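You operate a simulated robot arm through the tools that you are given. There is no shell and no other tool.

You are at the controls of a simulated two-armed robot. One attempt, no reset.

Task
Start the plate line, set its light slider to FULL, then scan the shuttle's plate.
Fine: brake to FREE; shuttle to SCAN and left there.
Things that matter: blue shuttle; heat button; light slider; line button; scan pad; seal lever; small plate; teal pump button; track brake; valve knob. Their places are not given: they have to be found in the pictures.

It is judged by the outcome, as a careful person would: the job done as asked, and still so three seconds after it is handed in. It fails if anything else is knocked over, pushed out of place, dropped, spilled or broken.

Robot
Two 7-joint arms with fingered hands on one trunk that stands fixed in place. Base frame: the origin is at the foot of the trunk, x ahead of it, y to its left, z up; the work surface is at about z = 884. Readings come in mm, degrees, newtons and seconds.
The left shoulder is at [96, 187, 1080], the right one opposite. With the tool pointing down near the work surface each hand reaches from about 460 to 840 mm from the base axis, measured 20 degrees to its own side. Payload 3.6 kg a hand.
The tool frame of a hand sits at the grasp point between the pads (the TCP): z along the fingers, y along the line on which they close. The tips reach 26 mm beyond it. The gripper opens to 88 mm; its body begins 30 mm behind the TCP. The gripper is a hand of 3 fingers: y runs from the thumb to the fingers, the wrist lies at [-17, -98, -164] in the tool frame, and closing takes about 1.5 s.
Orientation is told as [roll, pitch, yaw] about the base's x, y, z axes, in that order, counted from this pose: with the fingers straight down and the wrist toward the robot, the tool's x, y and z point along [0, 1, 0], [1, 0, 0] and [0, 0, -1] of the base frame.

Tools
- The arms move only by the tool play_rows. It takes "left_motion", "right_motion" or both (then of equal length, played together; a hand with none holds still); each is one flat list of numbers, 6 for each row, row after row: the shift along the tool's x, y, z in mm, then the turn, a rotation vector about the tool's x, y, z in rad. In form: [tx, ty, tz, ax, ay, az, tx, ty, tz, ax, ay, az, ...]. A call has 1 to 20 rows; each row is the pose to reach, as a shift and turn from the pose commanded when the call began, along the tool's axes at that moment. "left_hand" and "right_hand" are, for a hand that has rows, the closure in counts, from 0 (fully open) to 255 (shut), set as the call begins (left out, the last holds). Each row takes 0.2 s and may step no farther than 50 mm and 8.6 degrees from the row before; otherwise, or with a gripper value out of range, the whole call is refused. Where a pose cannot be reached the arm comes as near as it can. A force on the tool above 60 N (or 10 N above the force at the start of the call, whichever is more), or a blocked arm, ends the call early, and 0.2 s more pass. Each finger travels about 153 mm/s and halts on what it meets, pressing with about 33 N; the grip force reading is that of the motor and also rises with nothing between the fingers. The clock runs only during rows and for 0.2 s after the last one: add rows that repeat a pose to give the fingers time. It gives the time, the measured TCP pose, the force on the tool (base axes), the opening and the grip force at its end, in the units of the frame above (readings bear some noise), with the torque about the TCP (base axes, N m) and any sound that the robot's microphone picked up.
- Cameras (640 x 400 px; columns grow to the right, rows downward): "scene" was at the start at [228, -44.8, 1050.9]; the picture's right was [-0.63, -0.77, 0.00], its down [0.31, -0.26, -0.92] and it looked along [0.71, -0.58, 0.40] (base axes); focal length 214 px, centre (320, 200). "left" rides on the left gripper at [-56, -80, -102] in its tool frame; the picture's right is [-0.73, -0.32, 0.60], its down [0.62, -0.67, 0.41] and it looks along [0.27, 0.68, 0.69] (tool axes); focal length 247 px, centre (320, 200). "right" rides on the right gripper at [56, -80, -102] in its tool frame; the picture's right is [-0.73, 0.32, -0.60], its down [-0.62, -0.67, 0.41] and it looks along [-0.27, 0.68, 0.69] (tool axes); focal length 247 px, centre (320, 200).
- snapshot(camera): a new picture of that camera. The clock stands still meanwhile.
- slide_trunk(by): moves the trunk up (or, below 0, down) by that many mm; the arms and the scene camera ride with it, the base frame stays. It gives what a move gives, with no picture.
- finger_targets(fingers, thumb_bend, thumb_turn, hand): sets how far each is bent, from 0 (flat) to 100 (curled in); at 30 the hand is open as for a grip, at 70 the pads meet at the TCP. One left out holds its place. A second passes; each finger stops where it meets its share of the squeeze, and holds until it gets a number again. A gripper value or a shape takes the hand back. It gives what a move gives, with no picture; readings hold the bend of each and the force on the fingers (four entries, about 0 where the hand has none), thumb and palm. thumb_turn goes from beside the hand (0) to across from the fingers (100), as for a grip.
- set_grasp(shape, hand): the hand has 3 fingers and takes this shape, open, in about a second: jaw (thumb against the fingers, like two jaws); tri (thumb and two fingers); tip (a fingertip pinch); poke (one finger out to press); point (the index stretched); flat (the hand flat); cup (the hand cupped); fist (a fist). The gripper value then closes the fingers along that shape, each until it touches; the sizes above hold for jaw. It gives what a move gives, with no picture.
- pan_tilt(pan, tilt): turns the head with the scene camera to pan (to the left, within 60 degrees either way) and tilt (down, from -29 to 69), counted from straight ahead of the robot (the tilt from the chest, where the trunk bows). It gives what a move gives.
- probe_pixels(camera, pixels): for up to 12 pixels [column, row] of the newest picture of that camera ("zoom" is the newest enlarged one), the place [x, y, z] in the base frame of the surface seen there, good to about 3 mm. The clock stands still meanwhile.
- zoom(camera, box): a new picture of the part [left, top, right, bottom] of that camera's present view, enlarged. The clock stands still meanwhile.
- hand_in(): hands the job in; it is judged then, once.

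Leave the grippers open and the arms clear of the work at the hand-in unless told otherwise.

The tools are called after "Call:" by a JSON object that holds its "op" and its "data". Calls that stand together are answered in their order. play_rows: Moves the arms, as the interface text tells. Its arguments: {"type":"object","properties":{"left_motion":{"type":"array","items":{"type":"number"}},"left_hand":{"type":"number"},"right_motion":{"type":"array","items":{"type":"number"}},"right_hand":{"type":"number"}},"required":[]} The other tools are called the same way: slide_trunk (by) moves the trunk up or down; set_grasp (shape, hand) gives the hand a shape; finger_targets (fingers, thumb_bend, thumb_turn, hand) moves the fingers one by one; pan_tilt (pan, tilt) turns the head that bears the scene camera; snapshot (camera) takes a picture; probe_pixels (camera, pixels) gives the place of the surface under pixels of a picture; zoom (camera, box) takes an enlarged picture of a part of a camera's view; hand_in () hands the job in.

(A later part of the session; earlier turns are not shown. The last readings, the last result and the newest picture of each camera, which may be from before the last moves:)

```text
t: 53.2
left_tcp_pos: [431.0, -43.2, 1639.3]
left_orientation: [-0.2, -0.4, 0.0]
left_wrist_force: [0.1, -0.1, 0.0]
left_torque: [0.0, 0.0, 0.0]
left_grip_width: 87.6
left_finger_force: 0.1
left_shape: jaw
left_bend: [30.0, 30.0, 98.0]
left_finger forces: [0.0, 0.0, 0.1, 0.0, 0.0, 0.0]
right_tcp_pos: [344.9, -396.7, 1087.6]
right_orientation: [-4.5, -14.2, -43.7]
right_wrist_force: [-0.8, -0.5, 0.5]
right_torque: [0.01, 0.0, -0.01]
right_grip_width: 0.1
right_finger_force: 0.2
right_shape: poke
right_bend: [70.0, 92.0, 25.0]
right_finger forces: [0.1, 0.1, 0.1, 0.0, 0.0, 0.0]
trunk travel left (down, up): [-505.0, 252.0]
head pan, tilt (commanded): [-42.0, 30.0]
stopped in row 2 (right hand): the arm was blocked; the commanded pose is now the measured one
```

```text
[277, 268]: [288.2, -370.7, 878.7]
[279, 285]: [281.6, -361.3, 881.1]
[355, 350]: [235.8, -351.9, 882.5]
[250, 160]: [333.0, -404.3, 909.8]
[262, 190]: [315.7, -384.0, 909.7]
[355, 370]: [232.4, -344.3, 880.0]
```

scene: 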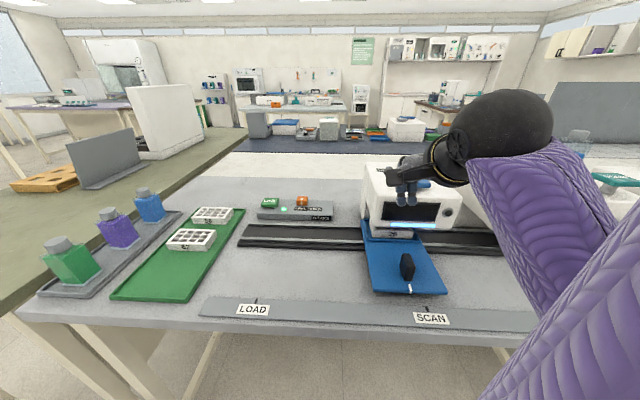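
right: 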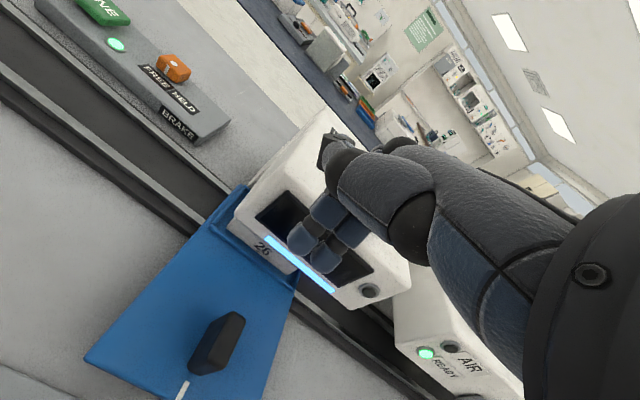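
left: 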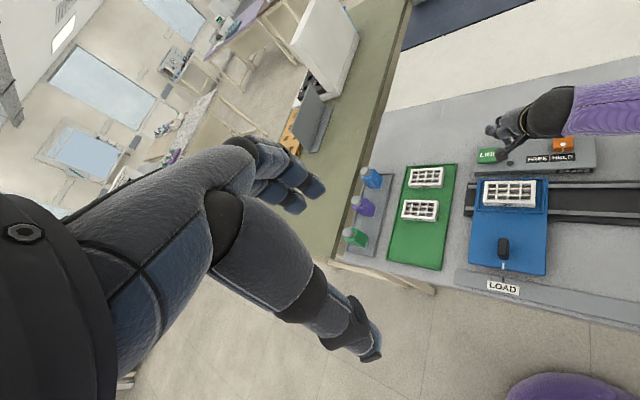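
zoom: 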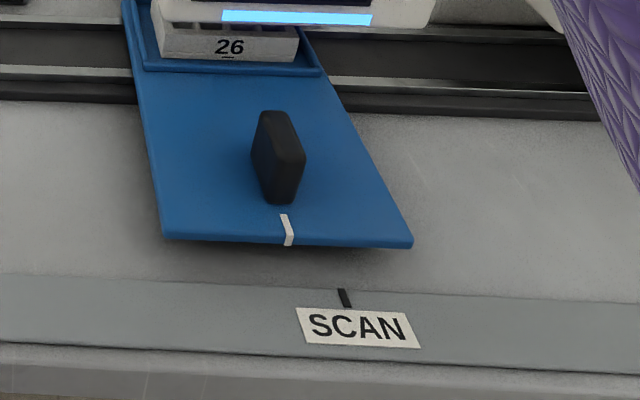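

The call reports that the arm was blocked, although the hand reads no force. I need to find what the arm is touching. I'll probe the sleeve, the elbow and the hand in the scene picture and look at the right side.

Call:
{"op": "probe_pixels", "data": {"camera": "scene", "pixels": [[505, 130], [480, 170], [520, 230], [560, 310], [545, 290], [590, 230], [620, 300], [500, 390], [600, 380], [410, 175], [405, 200], [455, 150]]}}

Call:
{"op": "pan_tilt", "data": {"pan": -58, "tilt": 45}}

Call:
{"op": "snapshot", "data": {"camera": "scene"}}

Call:
{"op": "snapshot", "data": {"camera": "right"}}

Call:
{"op": "snapshot", "data": {"camera": "left"}}

```text
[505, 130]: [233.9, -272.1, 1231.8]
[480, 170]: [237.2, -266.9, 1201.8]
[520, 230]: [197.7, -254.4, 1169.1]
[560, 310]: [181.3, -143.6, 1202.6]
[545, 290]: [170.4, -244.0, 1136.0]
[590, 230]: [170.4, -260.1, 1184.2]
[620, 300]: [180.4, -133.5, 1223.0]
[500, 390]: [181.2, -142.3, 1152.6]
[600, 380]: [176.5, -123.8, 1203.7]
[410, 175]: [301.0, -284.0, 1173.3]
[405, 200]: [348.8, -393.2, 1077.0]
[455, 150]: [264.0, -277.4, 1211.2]
```

```text
t: 54.0
left_tcp_pos: [431.9, -43.7, 1639.0]
left_orientation: [-0.2, -0.5, 0.0]
left_wrist_force: [0.9, -0.6, 0.6]
left_torque: [-0.01, 0.02, 0.0]
left_grip_width: 87.8
left_finger_force: 0.1
left_shape: jaw
left_bend: [30.0, 30.0, 98.0]
left_finger forces: [0.0, 0.1, 0.0, 0.1, 0.1, 0.0]
right_tcp_pos: [343.4, -395.3, 1088.4]
right_orientation: [-4.6, -14.3, -43.6]
right_wrist_force: [-1.1, -0.1, -0.2]
right_torque: [-0.02, 0.02, -0.02]
right_grip_width: 0.2
right_finger_force: 0.1
right_shape: poke
right_bend: [70.0, 92.0, 25.0]
right_finger forces: [0.0, 0.0, 0.1, 0.1, 0.0, 0.0]
trunk travel left (down, up): [-505.0, 252.0]
head pan, tilt (commanded): [-58.0, 45.0]
```

```text
taken
```

scene: 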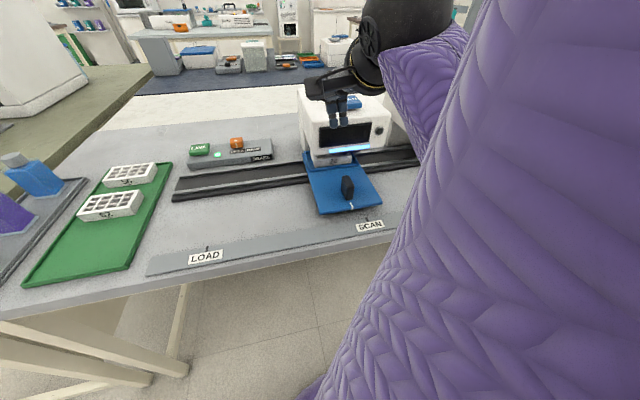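

```text
taken
```

right: 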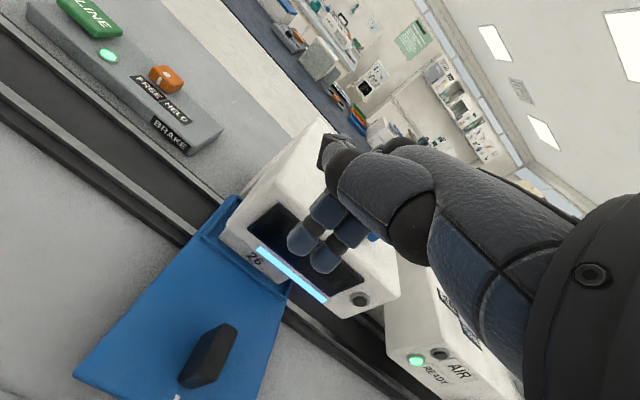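

```text
taken
```

left: 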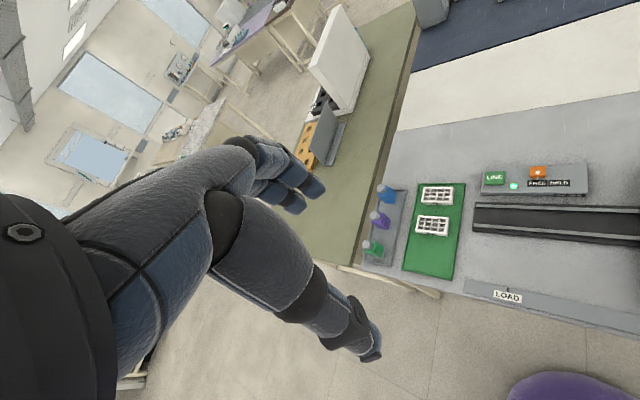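

The hand itself is free in front of the scanner screen. The upper arm appears to be folded against the robot's own body, and my last move brought the hand further in. Moving downward extends the arm, so I'll go straight down 55 mm. The tips stay above 1000, well over the handle.

Call:
{"op": "play_rows", "data": {"right_motion": [1.4, -4.5, 17.7, 0, 0, 0, 2.9, -9.1, 35.4, 0, 0, 0, 4.3, -13.6, 53.1, 0, 0, 0, 4.3, -13.6, 53.1, 0, 0, 0]}}

```text
t: 55.2
left_tcp_pos: [430.5, -43.2, 1638.7]
left_orientation: [-0.2, -0.5, 0.1]
left_wrist_force: [0.0, 0.6, -0.6]
left_torque: [0.01, 0.02, 0.05]
left_grip_width: 87.7
left_finger_force: 0.0
left_shape: jaw
left_bend: [30.0, 30.0, 98.0]
left_finger forces: [0.1, 0.0, 0.0, 0.0, 0.0, 0.1]
right_tcp_pos: [353.5, -424.6, 1054.6]
right_orientation: [-8.1, -19.0, -41.9]
right_wrist_force: [-0.5, -0.4, 0.2]
right_torque: [0.0, -0.04, -0.01]
right_grip_width: 0.1
right_finger_force: 0.1
right_shape: poke
right_bend: [70.0, 92.0, 25.0]
right_finger forces: [0.1, 0.0, 0.0, 0.0, 0.0, 0.1]
trunk travel left (down, up): [-505.0, 252.0]
head pan, tilt (commanded): [-58.0, 45.0]
stopped in row 4 (right hand): the arm was blocked; the commanded pose is now the measured one
```

It is still blocked and the hand drifted outward to (353,-425,1055). I must not push further. I'll look down with the head to see where the elbow and upper arm are.

Call:
{"op": "pan_tilt", "data": {"pan": -50, "tilt": 66}}

Call:
{"op": "snapshot", "data": {"camera": "scene"}}

Call:
{"op": "snapshot", "data": {"camera": "right"}}

```text
t: 56.0
left_tcp_pos: [431.0, -43.7, 1638.9]
left_orientation: [-0.2, -0.6, 0.0]
left_wrist_force: [0.5, 1.4, -0.5]
left_torque: [-0.01, 0.02, -0.02]
left_grip_width: 88.0
left_finger_force: 0.1
left_shape: jaw
left_bend: [30.0, 30.0, 98.0]
left_finger forces: [0.0, 0.1, 0.0, 0.0, 0.0, 0.1]
right_tcp_pos: [352.2, -425.5, 1053.7]
right_orientation: [-8.0, -18.9, -42.0]
right_wrist_force: [0.5, -0.4, 0.5]
right_torque: [-0.02, 0.04, 0.02]
right_grip_width: 0.1
right_finger_force: 0.1
right_shape: poke
right_bend: [70.0, 92.0, 25.0]
right_finger forces: [0.0, 0.1, 0.0, 0.0, 0.0, 0.1]
trunk travel left (down, up): [-505.0, 252.0]
head pan, tilt (commanded): [-50.0, 66.0]
```

```text
taken
```

scene: 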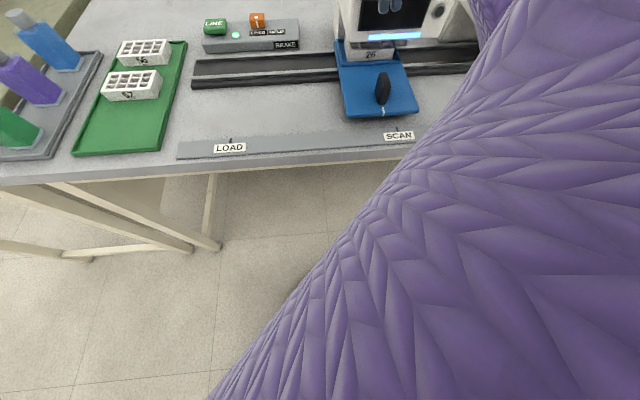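

```text
taken
```

right: 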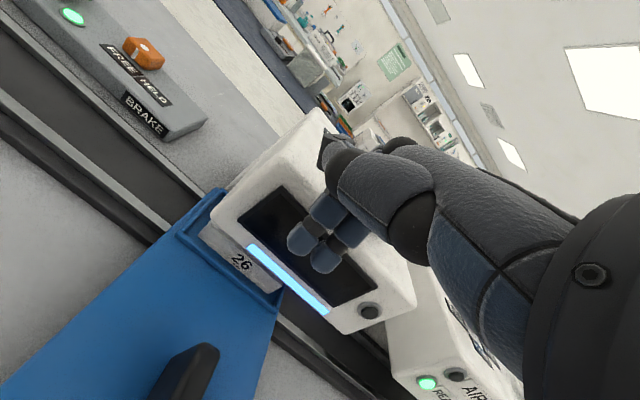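

The purple upper arm fills the right of the view, close to the head. I'll probe it to find where it lies.

Call:
{"op": "probe_pixels", "data": {"camera": "scene", "pixels": [[300, 300], [250, 390], [400, 390], [400, 200], [450, 150], [500, 100], [480, 20], [560, 200], [600, 350], [500, 300], [620, 100], [495, 10]]}}

```text
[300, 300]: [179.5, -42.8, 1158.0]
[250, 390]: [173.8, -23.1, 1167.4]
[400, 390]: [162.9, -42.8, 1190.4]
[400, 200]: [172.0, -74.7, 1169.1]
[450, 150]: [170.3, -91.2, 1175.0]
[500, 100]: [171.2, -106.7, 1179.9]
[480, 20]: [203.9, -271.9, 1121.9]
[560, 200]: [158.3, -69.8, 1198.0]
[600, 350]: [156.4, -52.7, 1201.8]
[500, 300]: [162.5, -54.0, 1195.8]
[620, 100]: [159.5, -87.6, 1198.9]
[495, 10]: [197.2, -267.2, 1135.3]
```

That purple surface is the robot's own torso, at about x 180, y -20 to -140, and the folded elbow is jammed against its side. I'll unfold the arm by moving the hand left along the bench, away from the shoulder, at the same height while straightening it. The tips stay at about 1030, above everything on that path.

Call:
{"op": "play_rows", "data": {"right_motion": [24.8, 1, -3.1, 0.02, 0.02, 0.005, 61.9, 2.5, -7.8, 0.06, 0.055, 0.02, 99.1, 4, -12.5, 0.11, 0.1, 0.035, 148.7, 6, -18.8, 0.157, 0.14, 0.05, 148.7, 6, -18.8, 0.157, 0.14, 0.05]}}

Call:
{"op": "snapshot", "data": {"camera": "right"}}

```text
t: 56.8
left_tcp_pos: [429.3, -40.5, 1639.8]
left_orientation: [-0.4, -0.5, 0.0]
left_wrist_force: [-0.5, 0.7, 0.1]
left_torque: [0.0, -0.04, -0.01]
left_grip_width: 87.7
left_finger_force: 0.1
left_shape: jaw
left_bend: [30.0, 30.0, 98.0]
left_finger forces: [0.0, 0.0, 0.0, 0.0, 0.0, 0.0]
right_tcp_pos: [401.1, -418.5, 1075.4]
right_orientation: [-11.3, -20.7, -41.7]
right_wrist_force: [-2.5, 6.2, 2.9]
right_torque: [0.15, 0.03, 0.04]
right_grip_width: 0.0
right_finger_force: 0.0
right_shape: poke
right_bend: [70.0, 92.0, 25.0]
right_finger forces: [6.9, 0.1, 0.0, 0.0, 0.1, 0.0]
trunk travel left (down, up): [-505.0, 252.0]
head pan, tilt (commanded): [-50.0, 66.0]
stopped in row 3 (right hand): the arm was blocked; the commanded pose is now the measured one
```

```text
taken
```

right: 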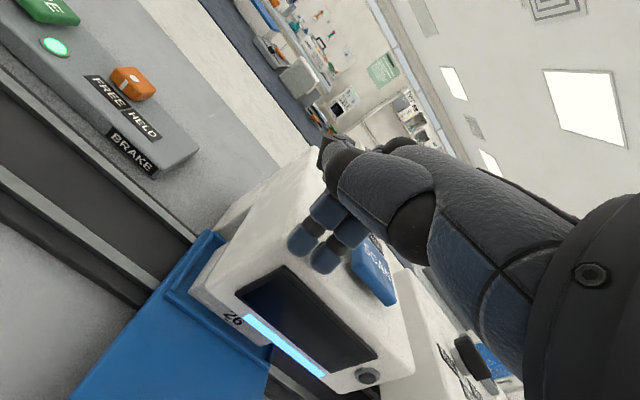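

Careful: the fingers are now touching the front top edge of the scanner box, 6.9 N on one finger. I'll stop there and look at the arm from the head before doing anything else.

Call:
{"op": "pan_tilt", "data": {"pan": -60, "tilt": 25}}

Call:
{"op": "snapshot", "data": {"camera": "scene"}}

Call:
{"op": "snapshot", "data": {"camera": "left"}}

```text
t: 57.9
left_tcp_pos: [429.1, -41.2, 1639.3]
left_orientation: [-0.3, -0.5, 0.1]
left_wrist_force: [-0.3, -0.9, 0.1]
left_torque: [0.03, 0.03, -0.02]
left_grip_width: 87.8
left_finger_force: 0.1
left_shape: jaw
left_bend: [30.0, 30.0, 98.0]
left_finger forces: [0.0, 0.0, 0.0, 0.0, 0.0, 0.0]
right_tcp_pos: [401.7, -419.3, 1075.3]
right_orientation: [-11.4, -20.7, -41.7]
right_wrist_force: [-4.0, 10.1, 9.5]
right_torque: [0.26, -0.05, 0.13]
right_grip_width: 0.0
right_finger_force: 0.0
right_shape: poke
right_bend: [70.0, 92.0, 25.0]
right_finger forces: [13.2, 0.0, 0.1, 0.1, 0.0, 0.1]
trunk travel left (down, up): [-505.0, 252.0]
head pan, tilt (commanded): [-60.0, 25.0]
```

```text
taken
```

scene: 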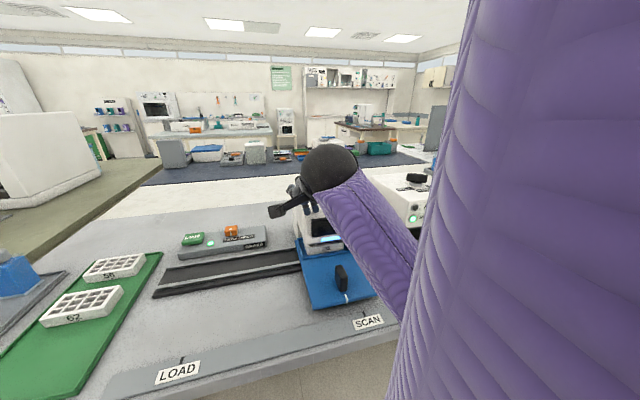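

```text
taken
```

left: 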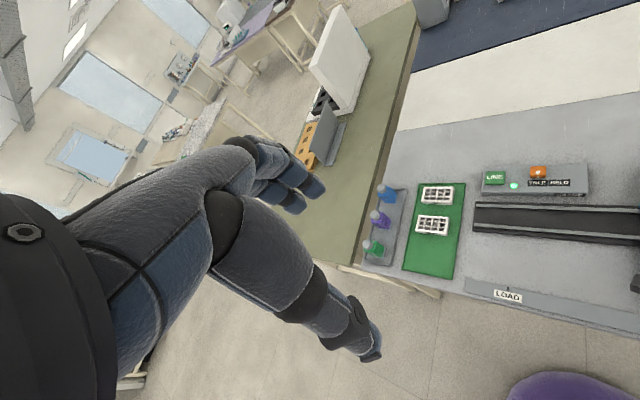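

The contact force has grown to 13 N, so I need to ease off the box now. Raising the trunk lifts the hand straight up off the edge. I'll probe the large purple part and lift 60 mm.

Call:
{"op": "probe_pixels", "data": {"camera": "scene", "pixels": [[470, 40], [450, 150], [430, 250], [410, 350], [405, 390], [550, 200], [600, 100], [620, 350], [385, 250], [350, 210], [328, 165], [400, 295]]}}

Call:
{"op": "slide_trunk", "data": {"by": 60}}

```text
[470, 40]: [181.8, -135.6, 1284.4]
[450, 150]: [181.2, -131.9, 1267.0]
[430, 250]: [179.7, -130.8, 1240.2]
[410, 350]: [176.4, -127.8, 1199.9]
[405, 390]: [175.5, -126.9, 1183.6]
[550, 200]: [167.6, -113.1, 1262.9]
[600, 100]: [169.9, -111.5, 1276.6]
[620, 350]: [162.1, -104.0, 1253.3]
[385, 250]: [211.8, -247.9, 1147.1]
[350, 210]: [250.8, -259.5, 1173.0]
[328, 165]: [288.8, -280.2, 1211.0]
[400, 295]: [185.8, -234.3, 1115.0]
```

```text
t: 58.8
left_tcp_pos: [429.5, -43.4, 1698.8]
left_orientation: [-0.3, -0.6, 0.1]
left_wrist_force: [0.3, -0.7, 1.2]
left_torque: [0.02, 0.0, 0.0]
left_grip_width: 87.8
left_finger_force: 0.1
left_shape: jaw
left_bend: [30.0, 30.0, 98.0]
left_finger forces: [0.1, 0.0, 0.1, 0.0, 0.1, 0.0]
right_tcp_pos: [398.2, -468.9, 1161.3]
right_orientation: [-19.2, -26.0, -39.3]
right_wrist_force: [0.5, -0.2, -0.8]
right_torque: [0.0, 0.0, 0.02]
right_grip_width: 0.0
right_finger_force: 0.1
right_shape: poke
right_bend: [70.0, 92.0, 25.0]
right_finger forces: [0.1, 0.0, 0.0, 0.0, 0.0, 0.1]
trunk travel left (down, up): [-566.0, 192.0]
head pan, tilt (commanded): [-60.0, 25.0]
stopped: the arm was blocked; the commanded pose is now the measured one
```

The fingers are free of the box again with all forces near zero, and the hand is at (398,-469,1161) above the scanner's front. Next I'll extend the arm outward and left at about z 1180, over the box top, to pull the elbow away from the torso.

Call:
{"op": "play_rows", "data": {"right_motion": [15, 14, -6, 0, 0, 0, 40, 38, -10, 0, 0, 0, 66, 62, -10.5, 0, 0, 0, 93.7, 88.6, -10.5, 0, 0, 0, 93.7, 88.6, -10.5, 0, 0, 0]}}

Call:
{"op": "snapshot", "data": {"camera": "right"}}

Call:
{"op": "snapshot", "data": {"camera": "scene"}}

```text
t: 60.0
left_tcp_pos: [428.8, -43.4, 1698.8]
left_orientation: [-0.2, -0.7, 0.0]
left_wrist_force: [-0.2, 0.4, 0.3]
left_torque: [0.02, 0.0, 0.0]
left_grip_width: 87.8
left_finger_force: 0.0
left_shape: jaw
left_bend: [30.0, 30.0, 98.0]
left_finger forces: [0.0, 0.0, 0.0, 0.0, 0.0, 0.0]
right_tcp_pos: [522.9, -452.2, 1180.4]
right_orientation: [-18.9, -25.9, -39.3]
right_wrist_force: [-0.1, 0.4, 0.2]
right_torque: [0.01, -0.04, -0.04]
right_grip_width: 0.0
right_finger_force: 0.1
right_shape: poke
right_bend: [70.0, 92.0, 25.0]
right_finger forces: [0.1, 0.1, 0.0, 0.0, 0.1, 0.1]
trunk travel left (down, up): [-566.0, 192.0]
head pan, tilt (commanded): [-60.0, 25.0]
```

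```text
taken
```

right: 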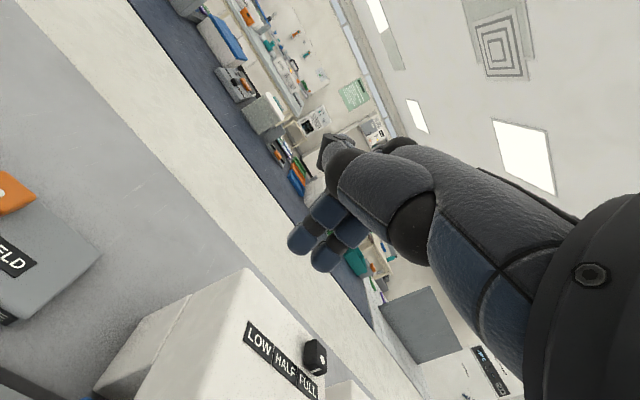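

```text
taken
```

scene: 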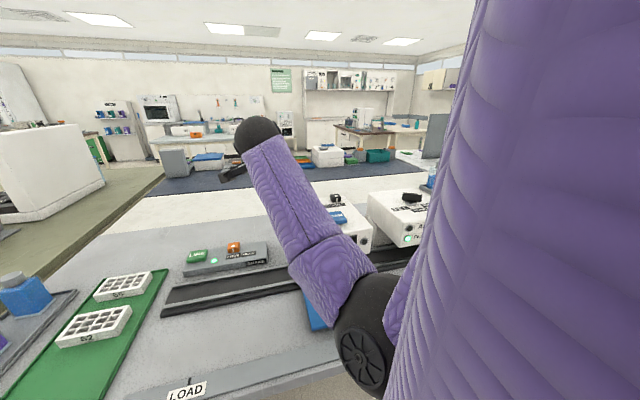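

The arm moved freely. The slider is still at FULL and the elbow is out in front of the body. I'll check the elbow position, then straighten the hand to roll 0, tilt 10°, yaw -45°.

Call:
{"op": "probe_pixels", "data": {"camera": "scene", "pixels": [[350, 360], [375, 310], [320, 280], [255, 135], [340, 318], [336, 196], [340, 215]]}}

Call:
{"op": "play_rows", "data": {"right_motion": [0, 0, 0, 0.0725, 0.0742, 0.0121, 0, 0, 0, 0.145, 0.1483, 0.0242, 0, 0, 0, 0.2174, 0.2225, 0.0362, 0, 0, 0, 0.2899, 0.2966, 0.0483, 0, 0, 0, 0.2899, 0.2966, 0.0483]}}

```text
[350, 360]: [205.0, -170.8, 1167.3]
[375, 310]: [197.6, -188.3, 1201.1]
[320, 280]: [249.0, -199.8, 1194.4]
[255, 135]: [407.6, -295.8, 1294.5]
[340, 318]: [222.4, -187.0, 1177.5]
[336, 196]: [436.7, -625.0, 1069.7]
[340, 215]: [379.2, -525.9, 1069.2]
```

```text
t: 61.2
left_tcp_pos: [429.6, -42.8, 1699.0]
left_orientation: [-0.2, -0.7, 0.0]
left_wrist_force: [0.0, 0.5, -0.4]
left_torque: [0.01, 0.03, -0.04]
left_grip_width: 87.4
left_finger_force: 0.0
left_shape: jaw
left_bend: [30.0, 30.0, 98.0]
left_finger forces: [0.0, 0.0, 0.0, 0.0, 0.1, 0.0]
right_tcp_pos: [524.4, -452.6, 1180.1]
right_orientation: [-0.1, -9.9, -44.9]
right_wrist_force: [-0.7, 0.2, -0.2]
right_torque: [0.01, 0.01, 0.03]
right_grip_width: 0.1
right_finger_force: 0.0
right_shape: poke
right_bend: [70.0, 92.0, 25.0]
right_finger forces: [0.1, 0.1, 0.1, 0.0, 0.0, 0.1]
trunk travel left (down, up): [-566.0, 192.0]
head pan, tilt (commanded): [-60.0, 25.0]
```

The hand is straight again. With the yaw at -45° the wrist sits close to the torso when working at SCAN, so instead I'll turn the hand to about yaw +15°. That puts the wrist and elbow further right, away from the body. I'll take out the tilt here in free space and then turn.

Call:
{"op": "play_rows", "data": {"right_motion": [0, 0, 0, 0.087, 0, 0, 0, 0, 0, 0.174, 0, 0, 0, 0, 0, 0.174, 0, 0]}}

Call:
{"op": "play_rows", "data": {"right_motion": [0, 0, 0, 0, 0, -0.131, 0, 0, 0, 0, 0, -0.262, 0, 0, 0, 0, 0, -0.393, 0, 0, 0, 0, 0, -0.524, 0, 0, 0, 0, 0, -0.654, 0, 0, 0, 0, 0, -0.785, 0, 0, 0, 0, 0, -0.916, 0, 0, 0, 0, 0, -1.047, 0, 0, 0, 0, 0, -1.047]}}

Call:
{"op": "snapshot", "data": {"camera": "scene"}}

```text
t: 62.0
left_tcp_pos: [429.3, -42.1, 1698.7]
left_orientation: [-0.2, -0.7, 0.1]
left_wrist_force: [-0.2, -0.2, -1.4]
left_torque: [0.03, -0.04, -0.04]
left_grip_width: 88.1
left_finger_force: 0.0
left_shape: jaw
left_bend: [30.0, 30.0, 98.0]
left_finger forces: [0.0, 0.0, 0.0, 0.0, 0.1, 0.0]
right_tcp_pos: [524.0, -452.3, 1180.6]
right_orientation: [-0.3, 0.0, -45.1]
right_wrist_force: [0.4, -0.1, 0.2]
right_torque: [0.01, -0.04, 0.0]
right_grip_width: 0.0
right_finger_force: 0.1
right_shape: poke
right_bend: [70.0, 92.0, 25.0]
right_finger forces: [0.0, 0.0, 0.1, 0.0, 0.0, 0.0]
trunk travel left (down, up): [-566.0, 192.0]
head pan, tilt (commanded): [-60.0, 25.0]
```

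```text
t: 64.0
left_tcp_pos: [429.5, -41.9, 1698.5]
left_orientation: [-0.3, -0.7, 0.0]
left_wrist_force: [-0.2, -0.1, 0.0]
left_torque: [0.0, -0.02, 0.03]
left_grip_width: 87.9
left_finger_force: 0.0
left_shape: jaw
left_bend: [30.0, 30.0, 98.0]
left_finger forces: [0.0, 0.0, 0.0, 0.0, 0.0, 0.0]
right_tcp_pos: [525.6, -451.9, 1181.3]
right_orientation: [-0.1, 0.2, 14.9]
right_wrist_force: [0.5, -0.7, -0.2]
right_torque: [0.0, -0.01, 0.01]
right_grip_width: 0.1
right_finger_force: 0.1
right_shape: poke
right_bend: [70.0, 92.0, 25.0]
right_finger forces: [0.0, 0.0, 0.0, 0.0, 0.1, 0.0]
trunk travel left (down, up): [-566.0, 192.0]
head pan, tilt (commanded): [-60.0, 25.0]
```

```text
taken
```

scene: 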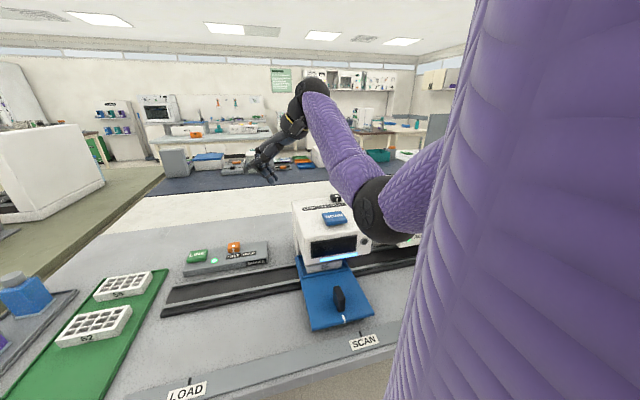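

Turning to yaw +15° moved the elbow well out to the right. I can see the shuttle and its handle clearly, so I'll measure them again in this view before moving.

Call:
{"op": "zoom", "data": {"camera": "scene", "box": [280, 240, 420, 350]}}

Call:
{"op": "probe_pixels", "data": {"camera": "zoom", "pixels": [[260, 225], [270, 245], [285, 305], [240, 260], [300, 370], [295, 345], [365, 432], [380, 440], [250, 290], [372, 428]]}}

```text
3.64 times, centred on (350, 295) of scene
```

zoom: 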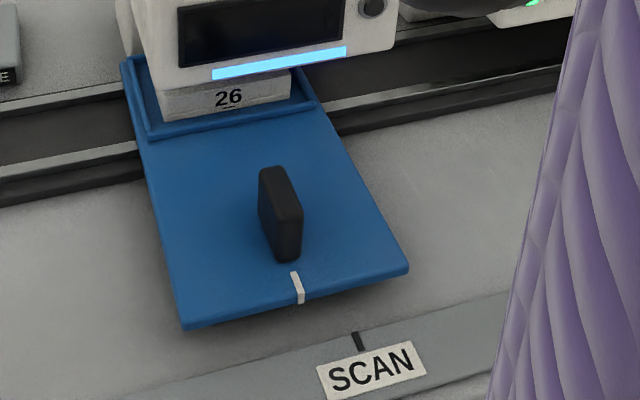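

```text
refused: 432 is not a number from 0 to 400
```

Now I'll probe the right pixels: the handle at (278,175) and (285,215), the index mark at (297,288) and the SCAN tick at (358,340).

Call:
{"op": "probe_pixels", "data": {"camera": "zoom", "pixels": [[275, 172], [288, 205], [262, 215], [290, 235], [296, 278], [300, 298], [357, 335], [360, 347], [240, 250], [185, 322], [405, 268], [220, 130]]}}

```text
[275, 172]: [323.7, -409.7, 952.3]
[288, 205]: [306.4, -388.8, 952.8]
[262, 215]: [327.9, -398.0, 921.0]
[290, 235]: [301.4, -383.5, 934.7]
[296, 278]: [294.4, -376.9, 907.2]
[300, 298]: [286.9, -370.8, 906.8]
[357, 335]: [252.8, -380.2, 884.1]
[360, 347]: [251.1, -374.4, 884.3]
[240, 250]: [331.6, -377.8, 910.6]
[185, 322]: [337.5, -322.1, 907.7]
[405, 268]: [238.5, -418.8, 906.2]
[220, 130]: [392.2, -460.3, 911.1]
```

The index is at u≈63.5 and the SCAN tick at u≈93, so 29–30 mm remain. The handle's left face is at u≈54. I'll move the hand back over the spot left of the handle at z 1130.

Call:
{"op": "play_rows", "data": {"right_motion": [26.1, -28.2, 10, 0, 0, 0, 52.1, -56.4, 20, 0, 0, 0, 78.2, -84.7, 30, 0, 0, 0, 104.2, -112.9, 40, 0, 0, 0, 130.3, -141.1, 50, 0, 0, 0, 130.3, -141.1, 50, 0, 0, 0]}}

Call:
{"op": "snapshot", "data": {"camera": "scene"}}

Call:
{"op": "snapshot", "data": {"camera": "right"}}

```text
t: 65.4
left_tcp_pos: [430.8, -42.0, 1696.9]
left_orientation: [-0.2, -0.6, 0.0]
left_wrist_force: [0.0, -0.1, -0.5]
left_torque: [0.03, 0.01, 0.03]
left_grip_width: 87.8
left_finger_force: 0.0
left_shape: jaw
left_bend: [30.0, 30.0, 98.0]
left_finger forces: [0.0, 0.0, 0.0, 0.0, 0.0, 0.1]
right_tcp_pos: [356.2, -362.7, 1129.4]
right_orientation: [0.0, 0.1, 14.9]
right_wrist_force: [1.1, -0.2, -0.3]
right_torque: [-0.02, -0.02, 0.01]
right_grip_width: 0.1
right_finger_force: 0.1
right_shape: poke
right_bend: [70.0, 92.0, 25.0]
right_finger forces: [0.0, 0.1, 0.0, 0.0, 0.0, 0.0]
trunk travel left (down, up): [-566.0, 192.0]
head pan, tilt (commanded): [-60.0, 25.0]
```

```text
taken
```

scene: 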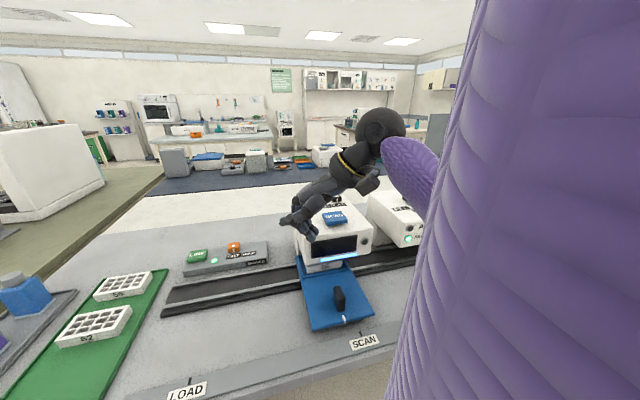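

```text
taken
```

right: 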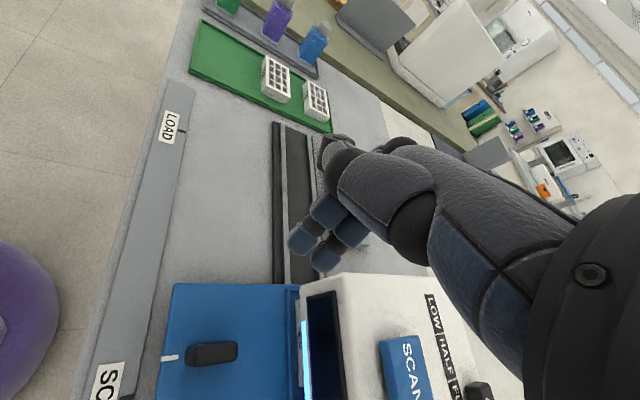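

Reached without trouble. The fingertips are over the clear deck left of the handle. I'll lower straight down to TCP z 947, tips about 921.

Call:
{"op": "play_rows", "data": {"right_motion": [0, 0, 37, 0, 0, 0, 0, 0, 74, 0, 0, 0, 0, 0, 111, 0, 0, 0, 0, 0, 148, 0, 0, 0, 0, 0, 182, 0, 0, 0, 0, 0, 182, 0, 0, 0]}}

Call:
{"op": "snapshot", "data": {"camera": "right"}}

Call:
{"op": "snapshot", "data": {"camera": "scene"}}

```text
t: 66.8
left_tcp_pos: [429.0, -42.8, 1698.7]
left_orientation: [-0.3, -0.7, 0.1]
left_wrist_force: [-0.5, 0.2, 0.2]
left_torque: [-0.01, -0.01, 0.01]
left_grip_width: 87.7
left_finger_force: 0.1
left_shape: jaw
left_bend: [30.0, 30.0, 98.0]
left_finger forces: [0.0, 0.0, 0.0, 0.1, 0.0, 0.0]
right_tcp_pos: [354.1, -362.4, 947.1]
right_orientation: [0.0, 0.1, 14.9]
right_wrist_force: [0.6, 0.1, 0.1]
right_torque: [0.02, -0.02, -0.01]
right_grip_width: 0.0
right_finger_force: 0.1
right_shape: poke
right_bend: [70.0, 92.0, 25.0]
right_finger forces: [0.1, 0.1, 0.1, 0.1, 0.1, 0.0]
trunk travel left (down, up): [-566.0, 192.0]
head pan, tilt (commanded): [-60.0, 25.0]
```

```text
taken
```

right: 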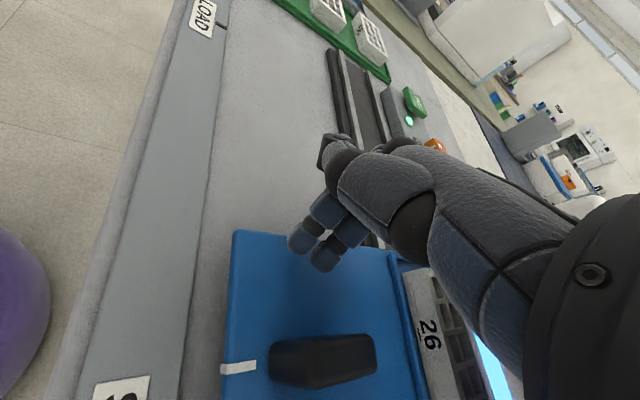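

```text
taken
```

scene: 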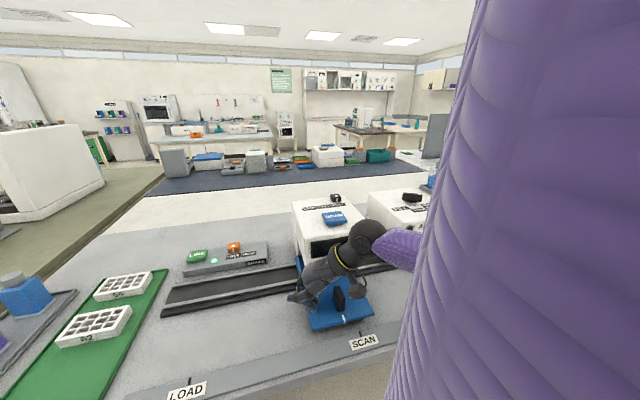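

The tips are on the deck side, left of the handle, and the palm is above it. I'll pull along the track direction in small rows, first about 42 mm (roughly 27 mm of gap, then contact).

Call:
{"op": "play_rows", "data": {"right_motion": [-5.1, -8.6, 0, 0, 0, 0, -10.2, -17.2, 0, 0, 0, 0, -13.2, -22.4, 0, 0, 0, 0, -15.2, -25.8, 0, 0, 0, 0, -17.3, -29.3, 0, 0, 0, 0, -19.3, -32.7, 0, 0, 0, 0, -21.3, -36.2, 0, 0, 0, 0]}}

Call:
{"op": "snapshot", "data": {"camera": "right"}}

Call:
{"op": "snapshot", "data": {"camera": "scene"}}

```text
t: 68.4
left_tcp_pos: [429.9, -42.3, 1699.4]
left_orientation: [-0.3, -0.7, 0.1]
left_wrist_force: [0.6, 0.0, -0.2]
left_torque: [0.01, 0.01, -0.05]
left_grip_width: 87.7
left_finger_force: 0.0
left_shape: jaw
left_bend: [30.0, 30.0, 98.0]
left_finger forces: [0.0, 0.1, 0.1, 0.0, 0.0, 0.1]
right_tcp_pos: [323.5, -393.7, 947.9]
right_orientation: [-0.1, 0.2, 14.9]
right_wrist_force: [0.0, 0.5, -1.1]
right_torque: [-0.02, 0.0, 0.01]
right_grip_width: 0.1
right_finger_force: 0.0
right_shape: poke
right_bend: [70.0, 92.0, 25.0]
right_finger forces: [0.0, 0.0, 0.0, 0.0, 0.0, 0.0]
trunk travel left (down, up): [-566.0, 192.0]
head pan, tilt (commanded): [-60.0, 25.0]
```

```text
taken
```

right: 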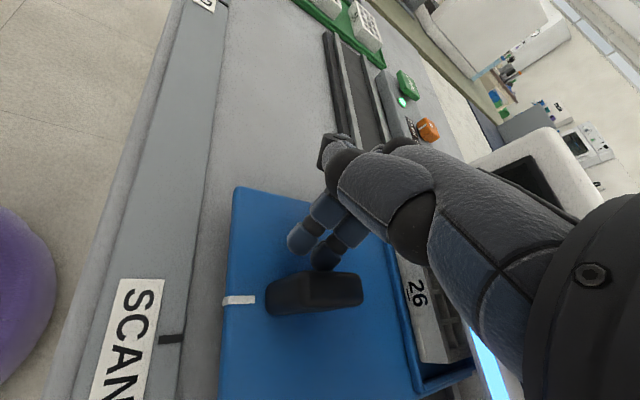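

```text
taken
```

scene: 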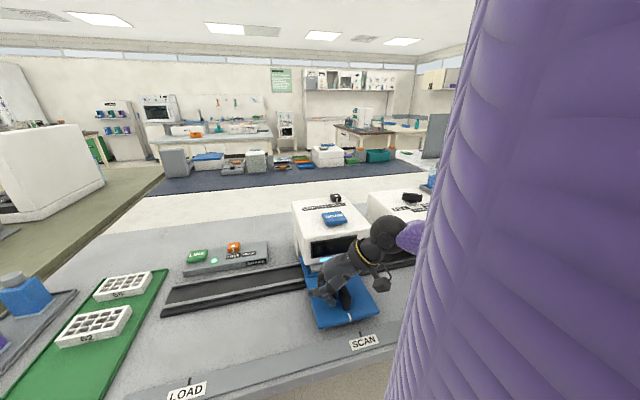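

The shuttle has moved some. In the right picture the index mark is at (238,300) and the SCAN tick at (172,339). I'll probe both.

Call:
{"op": "probe_pixels", "data": {"camera": "right", "pixels": [[250, 300], [230, 301], [178, 338], [165, 340], [300, 280], [340, 295]]}}

```text
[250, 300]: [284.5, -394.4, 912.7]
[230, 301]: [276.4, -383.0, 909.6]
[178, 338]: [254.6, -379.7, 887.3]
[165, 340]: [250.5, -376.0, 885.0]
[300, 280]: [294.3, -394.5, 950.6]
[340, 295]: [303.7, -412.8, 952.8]
```

The index is at u≈81 and the tick at 93, so about 12 mm are left. I'll advance 10 mm slowly and measure again.

Call:
{"op": "play_rows", "data": {"right_motion": [-1.5, -2.6, 0, 0, 0, 0, -3, -5.2, 0, 0, 0, 0, -4.1, -6.9, 0, 0, 0, 0, -5.1, -8.6, 0, 0, 0, 0, -5.1, -8.6, 0, 0, 0, 0]}}

Call:
{"op": "zoom", "data": {"camera": "right", "box": [100, 220, 340, 380]}}

Call:
{"op": "zoom", "data": {"camera": "scene", "box": [280, 240, 420, 350]}}

```text
t: 69.6
left_tcp_pos: [429.4, -42.7, 1698.6]
left_orientation: [-0.2, -0.8, 0.1]
left_wrist_force: [0.3, 0.2, 0.2]
left_torque: [0.03, -0.03, 0.02]
left_grip_width: 87.6
left_finger_force: 0.1
left_shape: jaw
left_bend: [30.0, 30.0, 98.0]
left_finger forces: [0.0, 0.1, 0.0, 0.0, 0.0, 0.1]
right_tcp_pos: [317.6, -401.0, 947.6]
right_orientation: [-0.1, 0.2, 14.9]
right_wrist_force: [1.1, -0.3, 0.1]
right_torque: [0.01, -0.01, -0.02]
right_grip_width: 0.0
right_finger_force: 0.1
right_shape: poke
right_bend: [70.0, 92.0, 25.0]
right_finger forces: [0.0, 0.0, 0.0, 0.0, 0.0, 0.1]
trunk travel left (down, up): [-566.0, 192.0]
head pan, tilt (commanded): [-60.0, 25.0]
```

```text
2.50 times, centred on (220, 300) of right
```

zoom: 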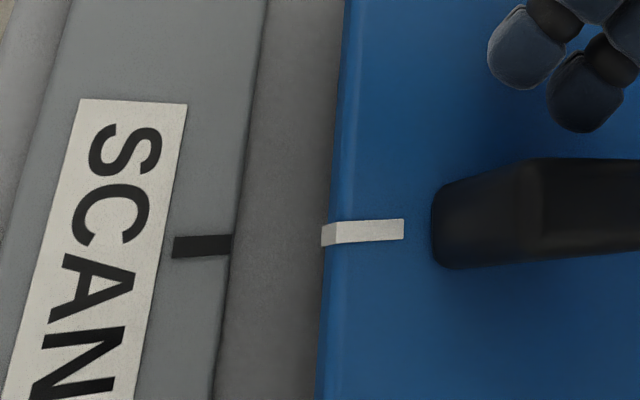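

```text
3.64 times, centred on (350, 295) of scene
```

zoom: 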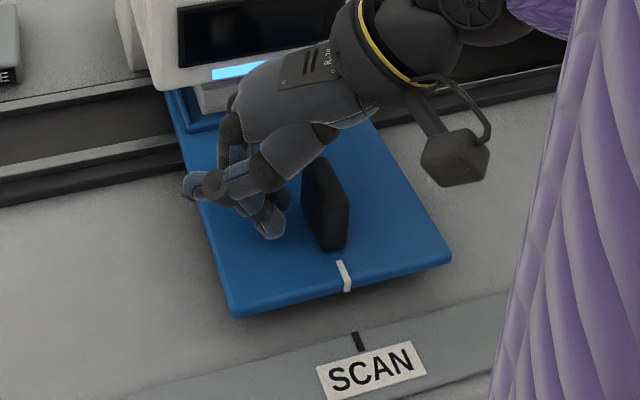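

The index mark now looks in line with the SCAN tick, and the handle seems to have left the finger by a small gap, as if it snapped home. I'll probe to confirm.

Call:
{"op": "probe_pixels", "data": {"camera": "zoom", "pixels": [[340, 265], [347, 288], [356, 336], [361, 347], [325, 165], [335, 230]]}}

Call:
{"op": "snapshot", "data": {"camera": "right"}}

Call:
{"op": "probe_pixels", "data": {"camera": "right", "pixels": [[255, 312], [232, 313], [185, 318], [170, 319], [300, 300]]}}

```text
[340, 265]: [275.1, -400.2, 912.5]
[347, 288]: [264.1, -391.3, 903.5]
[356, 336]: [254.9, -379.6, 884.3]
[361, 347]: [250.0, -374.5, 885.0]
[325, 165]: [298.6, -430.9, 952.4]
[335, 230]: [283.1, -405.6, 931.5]
```

```text
taken
```

right: 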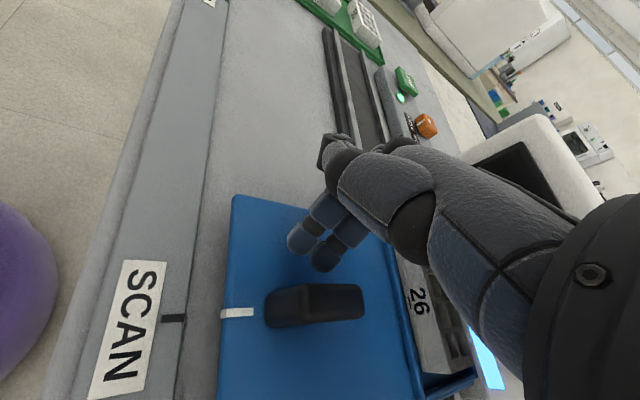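

```text
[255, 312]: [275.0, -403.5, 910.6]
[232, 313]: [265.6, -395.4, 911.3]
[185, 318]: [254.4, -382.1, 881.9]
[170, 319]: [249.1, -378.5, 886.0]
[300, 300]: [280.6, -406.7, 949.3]
```

The index (u≈94–96) and the SCAN tick (u≈93–95) agree within 1 mm, so the shuttle has settled at SCAN. I'll back the fingers off 15 mm from the handle and rise straight up 205 mm.

Call:
{"op": "play_rows", "data": {"right_motion": [4, 7, 0, 0, 0, 0, 7.6, 12.9, 0, 0, 0, 0, 7.6, 12.9, -41, 0, 0, 0, 7.6, 12.9, -82, 0, 0, 0, 7.6, 12.9, -123, 0, 0, 0, 7.6, 12.9, -164, 0, 0, 0, 7.6, 12.9, -205, 0, 0, 0, 7.6, 12.9, -205, 0, 0, 0]}}

Call:
{"op": "snapshot", "data": {"camera": "scene"}}

Call:
{"op": "snapshot", "data": {"camera": "right"}}

```text
t: 71.4
left_tcp_pos: [429.4, -42.5, 1698.8]
left_orientation: [-0.2, -0.7, 0.1]
left_wrist_force: [-0.2, 0.1, 0.0]
left_torque: [-0.04, 0.02, 0.04]
left_grip_width: 87.8
left_finger_force: 0.0
left_shape: jaw
left_bend: [30.0, 30.0, 98.0]
left_finger forces: [0.1, 0.0, 0.1, 0.0, 0.0, 0.0]
right_tcp_pos: [328.7, -387.6, 1153.7]
right_orientation: [-0.2, 0.2, 14.9]
right_wrist_force: [-0.2, -0.6, -0.3]
right_torque: [0.0, 0.02, -0.01]
right_grip_width: 0.1
right_finger_force: 0.1
right_shape: poke
right_bend: [70.0, 92.0, 25.0]
right_finger forces: [0.0, 0.0, 0.0, 0.1, 0.0, 0.0]
trunk travel left (down, up): [-566.0, 192.0]
head pan, tilt (commanded): [-60.0, 25.0]
```

```text
taken
```

scene: 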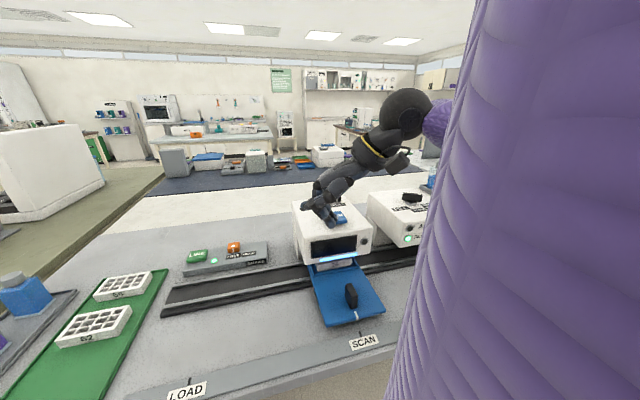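

```text
taken
```

right: 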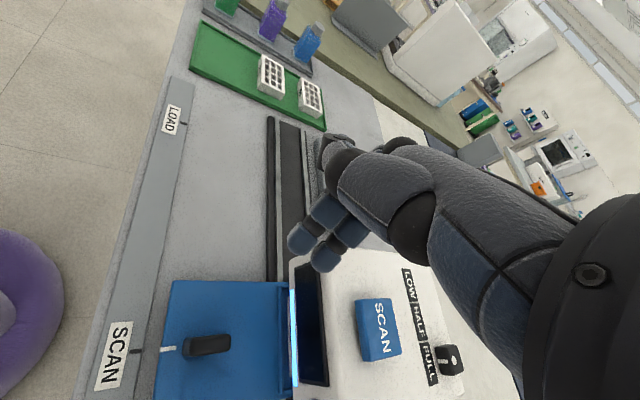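

The shuttle stays aligned at SCAN, the slider is at FULL, and the SCAN pad is at (378,329) in the right picture. I'll probe the pad's corners.

Call:
{"op": "probe_pixels", "data": {"camera": "right", "pixels": [[360, 303], [390, 300], [398, 350], [367, 357], [378, 328], [340, 330], [445, 358]]}}

Call:
{"op": "zoom", "data": {"camera": "right", "box": [280, 250, 480, 400]}}

```text
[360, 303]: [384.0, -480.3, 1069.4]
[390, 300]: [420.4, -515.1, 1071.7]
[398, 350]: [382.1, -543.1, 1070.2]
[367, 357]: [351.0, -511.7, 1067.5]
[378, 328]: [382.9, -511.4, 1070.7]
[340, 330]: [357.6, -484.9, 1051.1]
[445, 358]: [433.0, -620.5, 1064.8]
```

```text
2.67 times, centred on (380, 325) of right
```

zoom: 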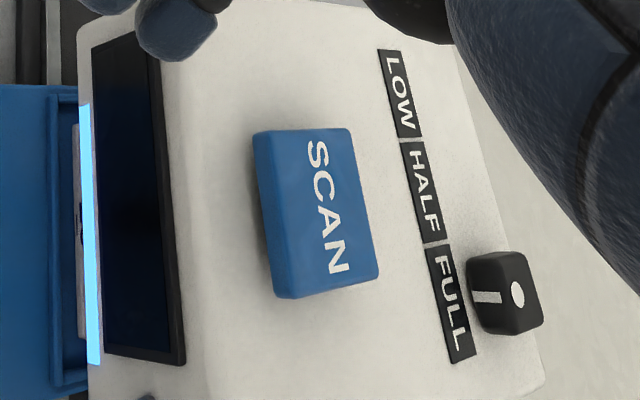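

The pad centre is at about (384,-512), top z 1070. I'll move the fingertips above it, TCP z 1130.

Call:
{"op": "play_rows", "data": {"right_motion": [-33.7, 5.5, 0, 0, 0, 0, -67.4, 11.1, 0, 0, 0, 0, -101, 16.6, 10, 0, 0, 0, -134.8, 22.2, 24, 0, 0, 0, -134.8, 22.2, 24, 0, 0, 0]}}

Call:
{"op": "snapshot", "data": {"camera": "right"}}

Call:
{"op": "zoom", "data": {"camera": "scene", "box": [260, 160, 440, 350]}}

```text
t: 72.6
left_tcp_pos: [429.1, -42.2, 1698.9]
left_orientation: [-0.3, -0.7, 0.0]
left_wrist_force: [-0.9, 0.4, -0.5]
left_torque: [-0.01, 0.04, 0.01]
left_grip_width: 87.9
left_finger_force: 0.1
left_shape: jaw
left_bend: [30.0, 30.0, 98.0]
left_finger forces: [0.0, 0.0, 0.0, 0.1, 0.0, 0.1]
right_tcp_pos: [385.8, -511.9, 1131.7]
right_orientation: [-0.2, 0.2, 14.9]
right_wrist_force: [0.2, 0.5, -0.3]
right_torque: [-0.01, 0.02, -0.03]
right_grip_width: 0.1
right_finger_force: 0.1
right_shape: poke
right_bend: [70.0, 92.0, 25.0]
right_finger forces: [0.1, 0.0, 0.0, 0.0, 0.1, 0.0]
trunk travel left (down, up): [-566.0, 192.0]
head pan, tilt (commanded): [-60.0, 25.0]
```

```text
taken
```

right: 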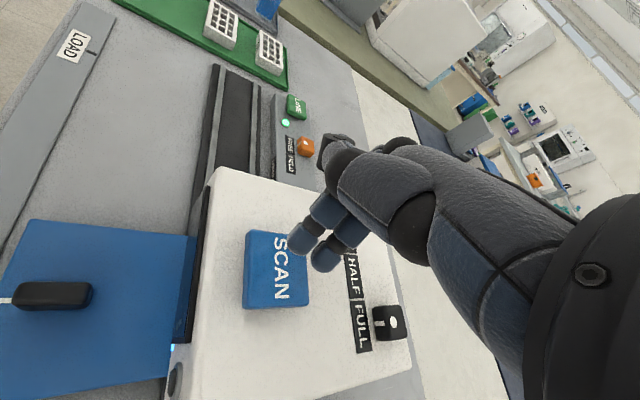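

```text
2.11 times, centred on (350, 255) of scene
```

zoom: 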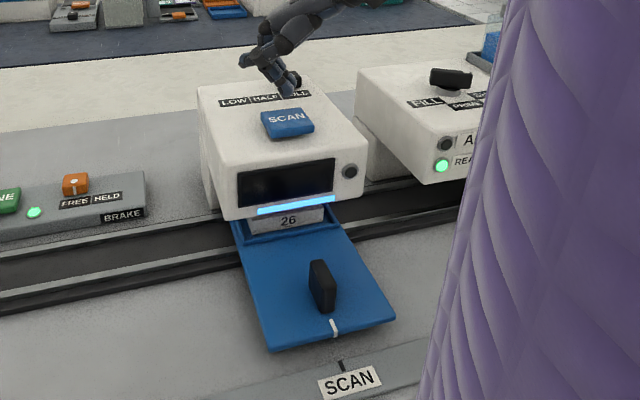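

The fingertips are over the pad. I'll press down gently, to the surface (about 35 mm) and then a few millimetres, listening for a click.

Call:
{"op": "play_rows", "data": {"right_motion": [0, 0, 18, 0, 0, 0, 0, 0, 31, 0, 0, 0, 0, 0, 34, 0, 0, 0, 0, 0, 36, 0, 0, 0, 0, 0, 38, 0, 0, 0, 0, 0, 40, 0, 0, 0]}}

```text
t: 74.0
left_tcp_pos: [430.3, -41.8, 1699.2]
left_orientation: [-0.2, -0.7, -0.1]
left_wrist_force: [0.3, 0.7, 0.6]
left_torque: [0.01, 0.0, 0.0]
left_grip_width: 87.8
left_finger_force: 0.1
left_shape: jaw
left_bend: [30.0, 30.0, 98.0]
left_finger forces: [0.1, 0.1, 0.0, 0.1, 0.1, 0.1]
right_tcp_pos: [384.7, -513.6, 1088.8]
right_orientation: [-0.2, 0.0, 14.9]
right_wrist_force: [0.9, 1.1, 4.4]
right_torque: [0.05, -0.02, -0.01]
right_grip_width: 0.0
right_finger_force: 0.1
right_shape: poke
right_bend: [70.0, 92.0, 25.0]
right_finger forces: [3.3, 1.2, 0.1, 0.1, 0.0, 0.0]
trunk travel left (down, up): [-566.0, 192.0]
head pan, tilt (commanded): [-60.0, 25.0]
heard: click
```

A click was heard at 4.4 N. Before lifting, I'll look at the scanner's screen.

Call:
{"op": "zoom", "data": {"camera": "scene", "box": [260, 160, 440, 350]}}

Call:
{"op": "play_rows", "data": {"right_motion": [0, 0, -20, 0, 0, 0, 0, 0, -60, 0, 0, 0, 0, 0, -100, 0, 0, 0, 0, 0, -100, 0, 0, 0]}}

Call:
{"op": "zoom", "data": {"camera": "scene", "box": [260, 160, 440, 350]}}

Call:
{"op": "snapshot", "data": {"camera": "right"}}

```text
2.11 times, centred on (350, 255) of scene
```

zoom: 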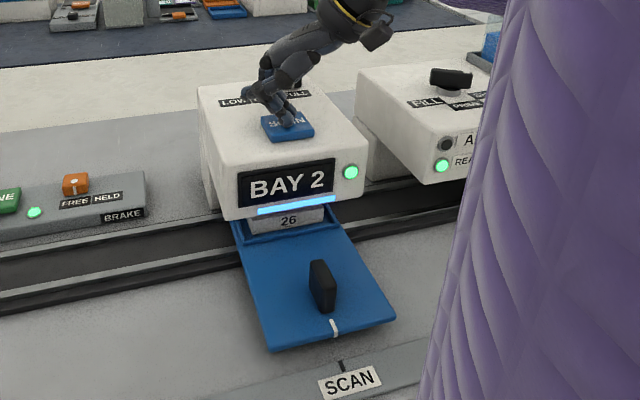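

```text
t: 75.0
left_tcp_pos: [428.7, -42.6, 1698.5]
left_orientation: [-0.2, -0.7, 0.0]
left_wrist_force: [-0.1, -0.3, 1.1]
left_torque: [-0.02, -0.03, -0.01]
left_grip_width: 87.9
left_finger_force: 0.1
left_shape: jaw
left_bend: [30.0, 30.0, 98.0]
left_finger forces: [0.1, 0.0, 0.0, 0.1, 0.1, 0.1]
right_tcp_pos: [383.2, -515.5, 1189.6]
right_orientation: [-0.1, 0.2, 15.0]
right_wrist_force: [0.4, -0.2, -0.6]
right_torque: [0.03, -0.02, 0.03]
right_grip_width: 0.0
right_finger_force: 0.2
right_shape: poke
right_bend: [70.0, 92.0, 25.0]
right_finger forces: [0.1, 0.1, 0.0, 0.1, 0.0, 0.0]
trunk travel left (down, up): [-566.0, 192.0]
head pan, tilt (commanded): [-60.0, 25.0]
```

```text
2.11 times, centred on (350, 255) of scene
```

zoom: 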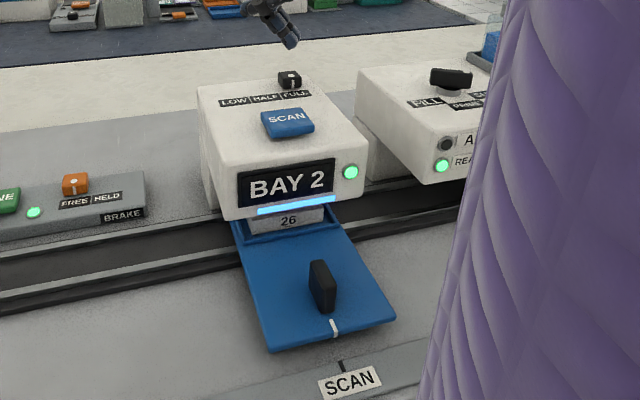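

```text
taken
```

right: 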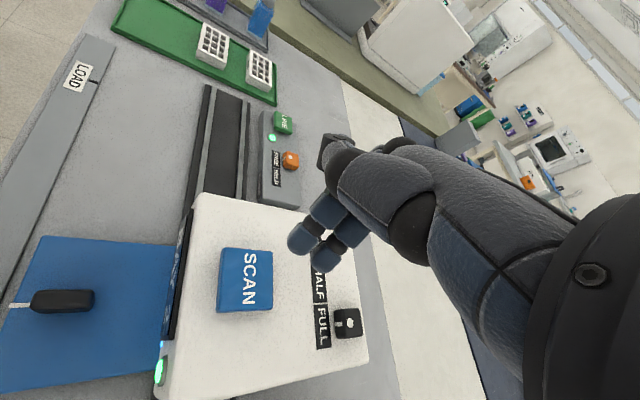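

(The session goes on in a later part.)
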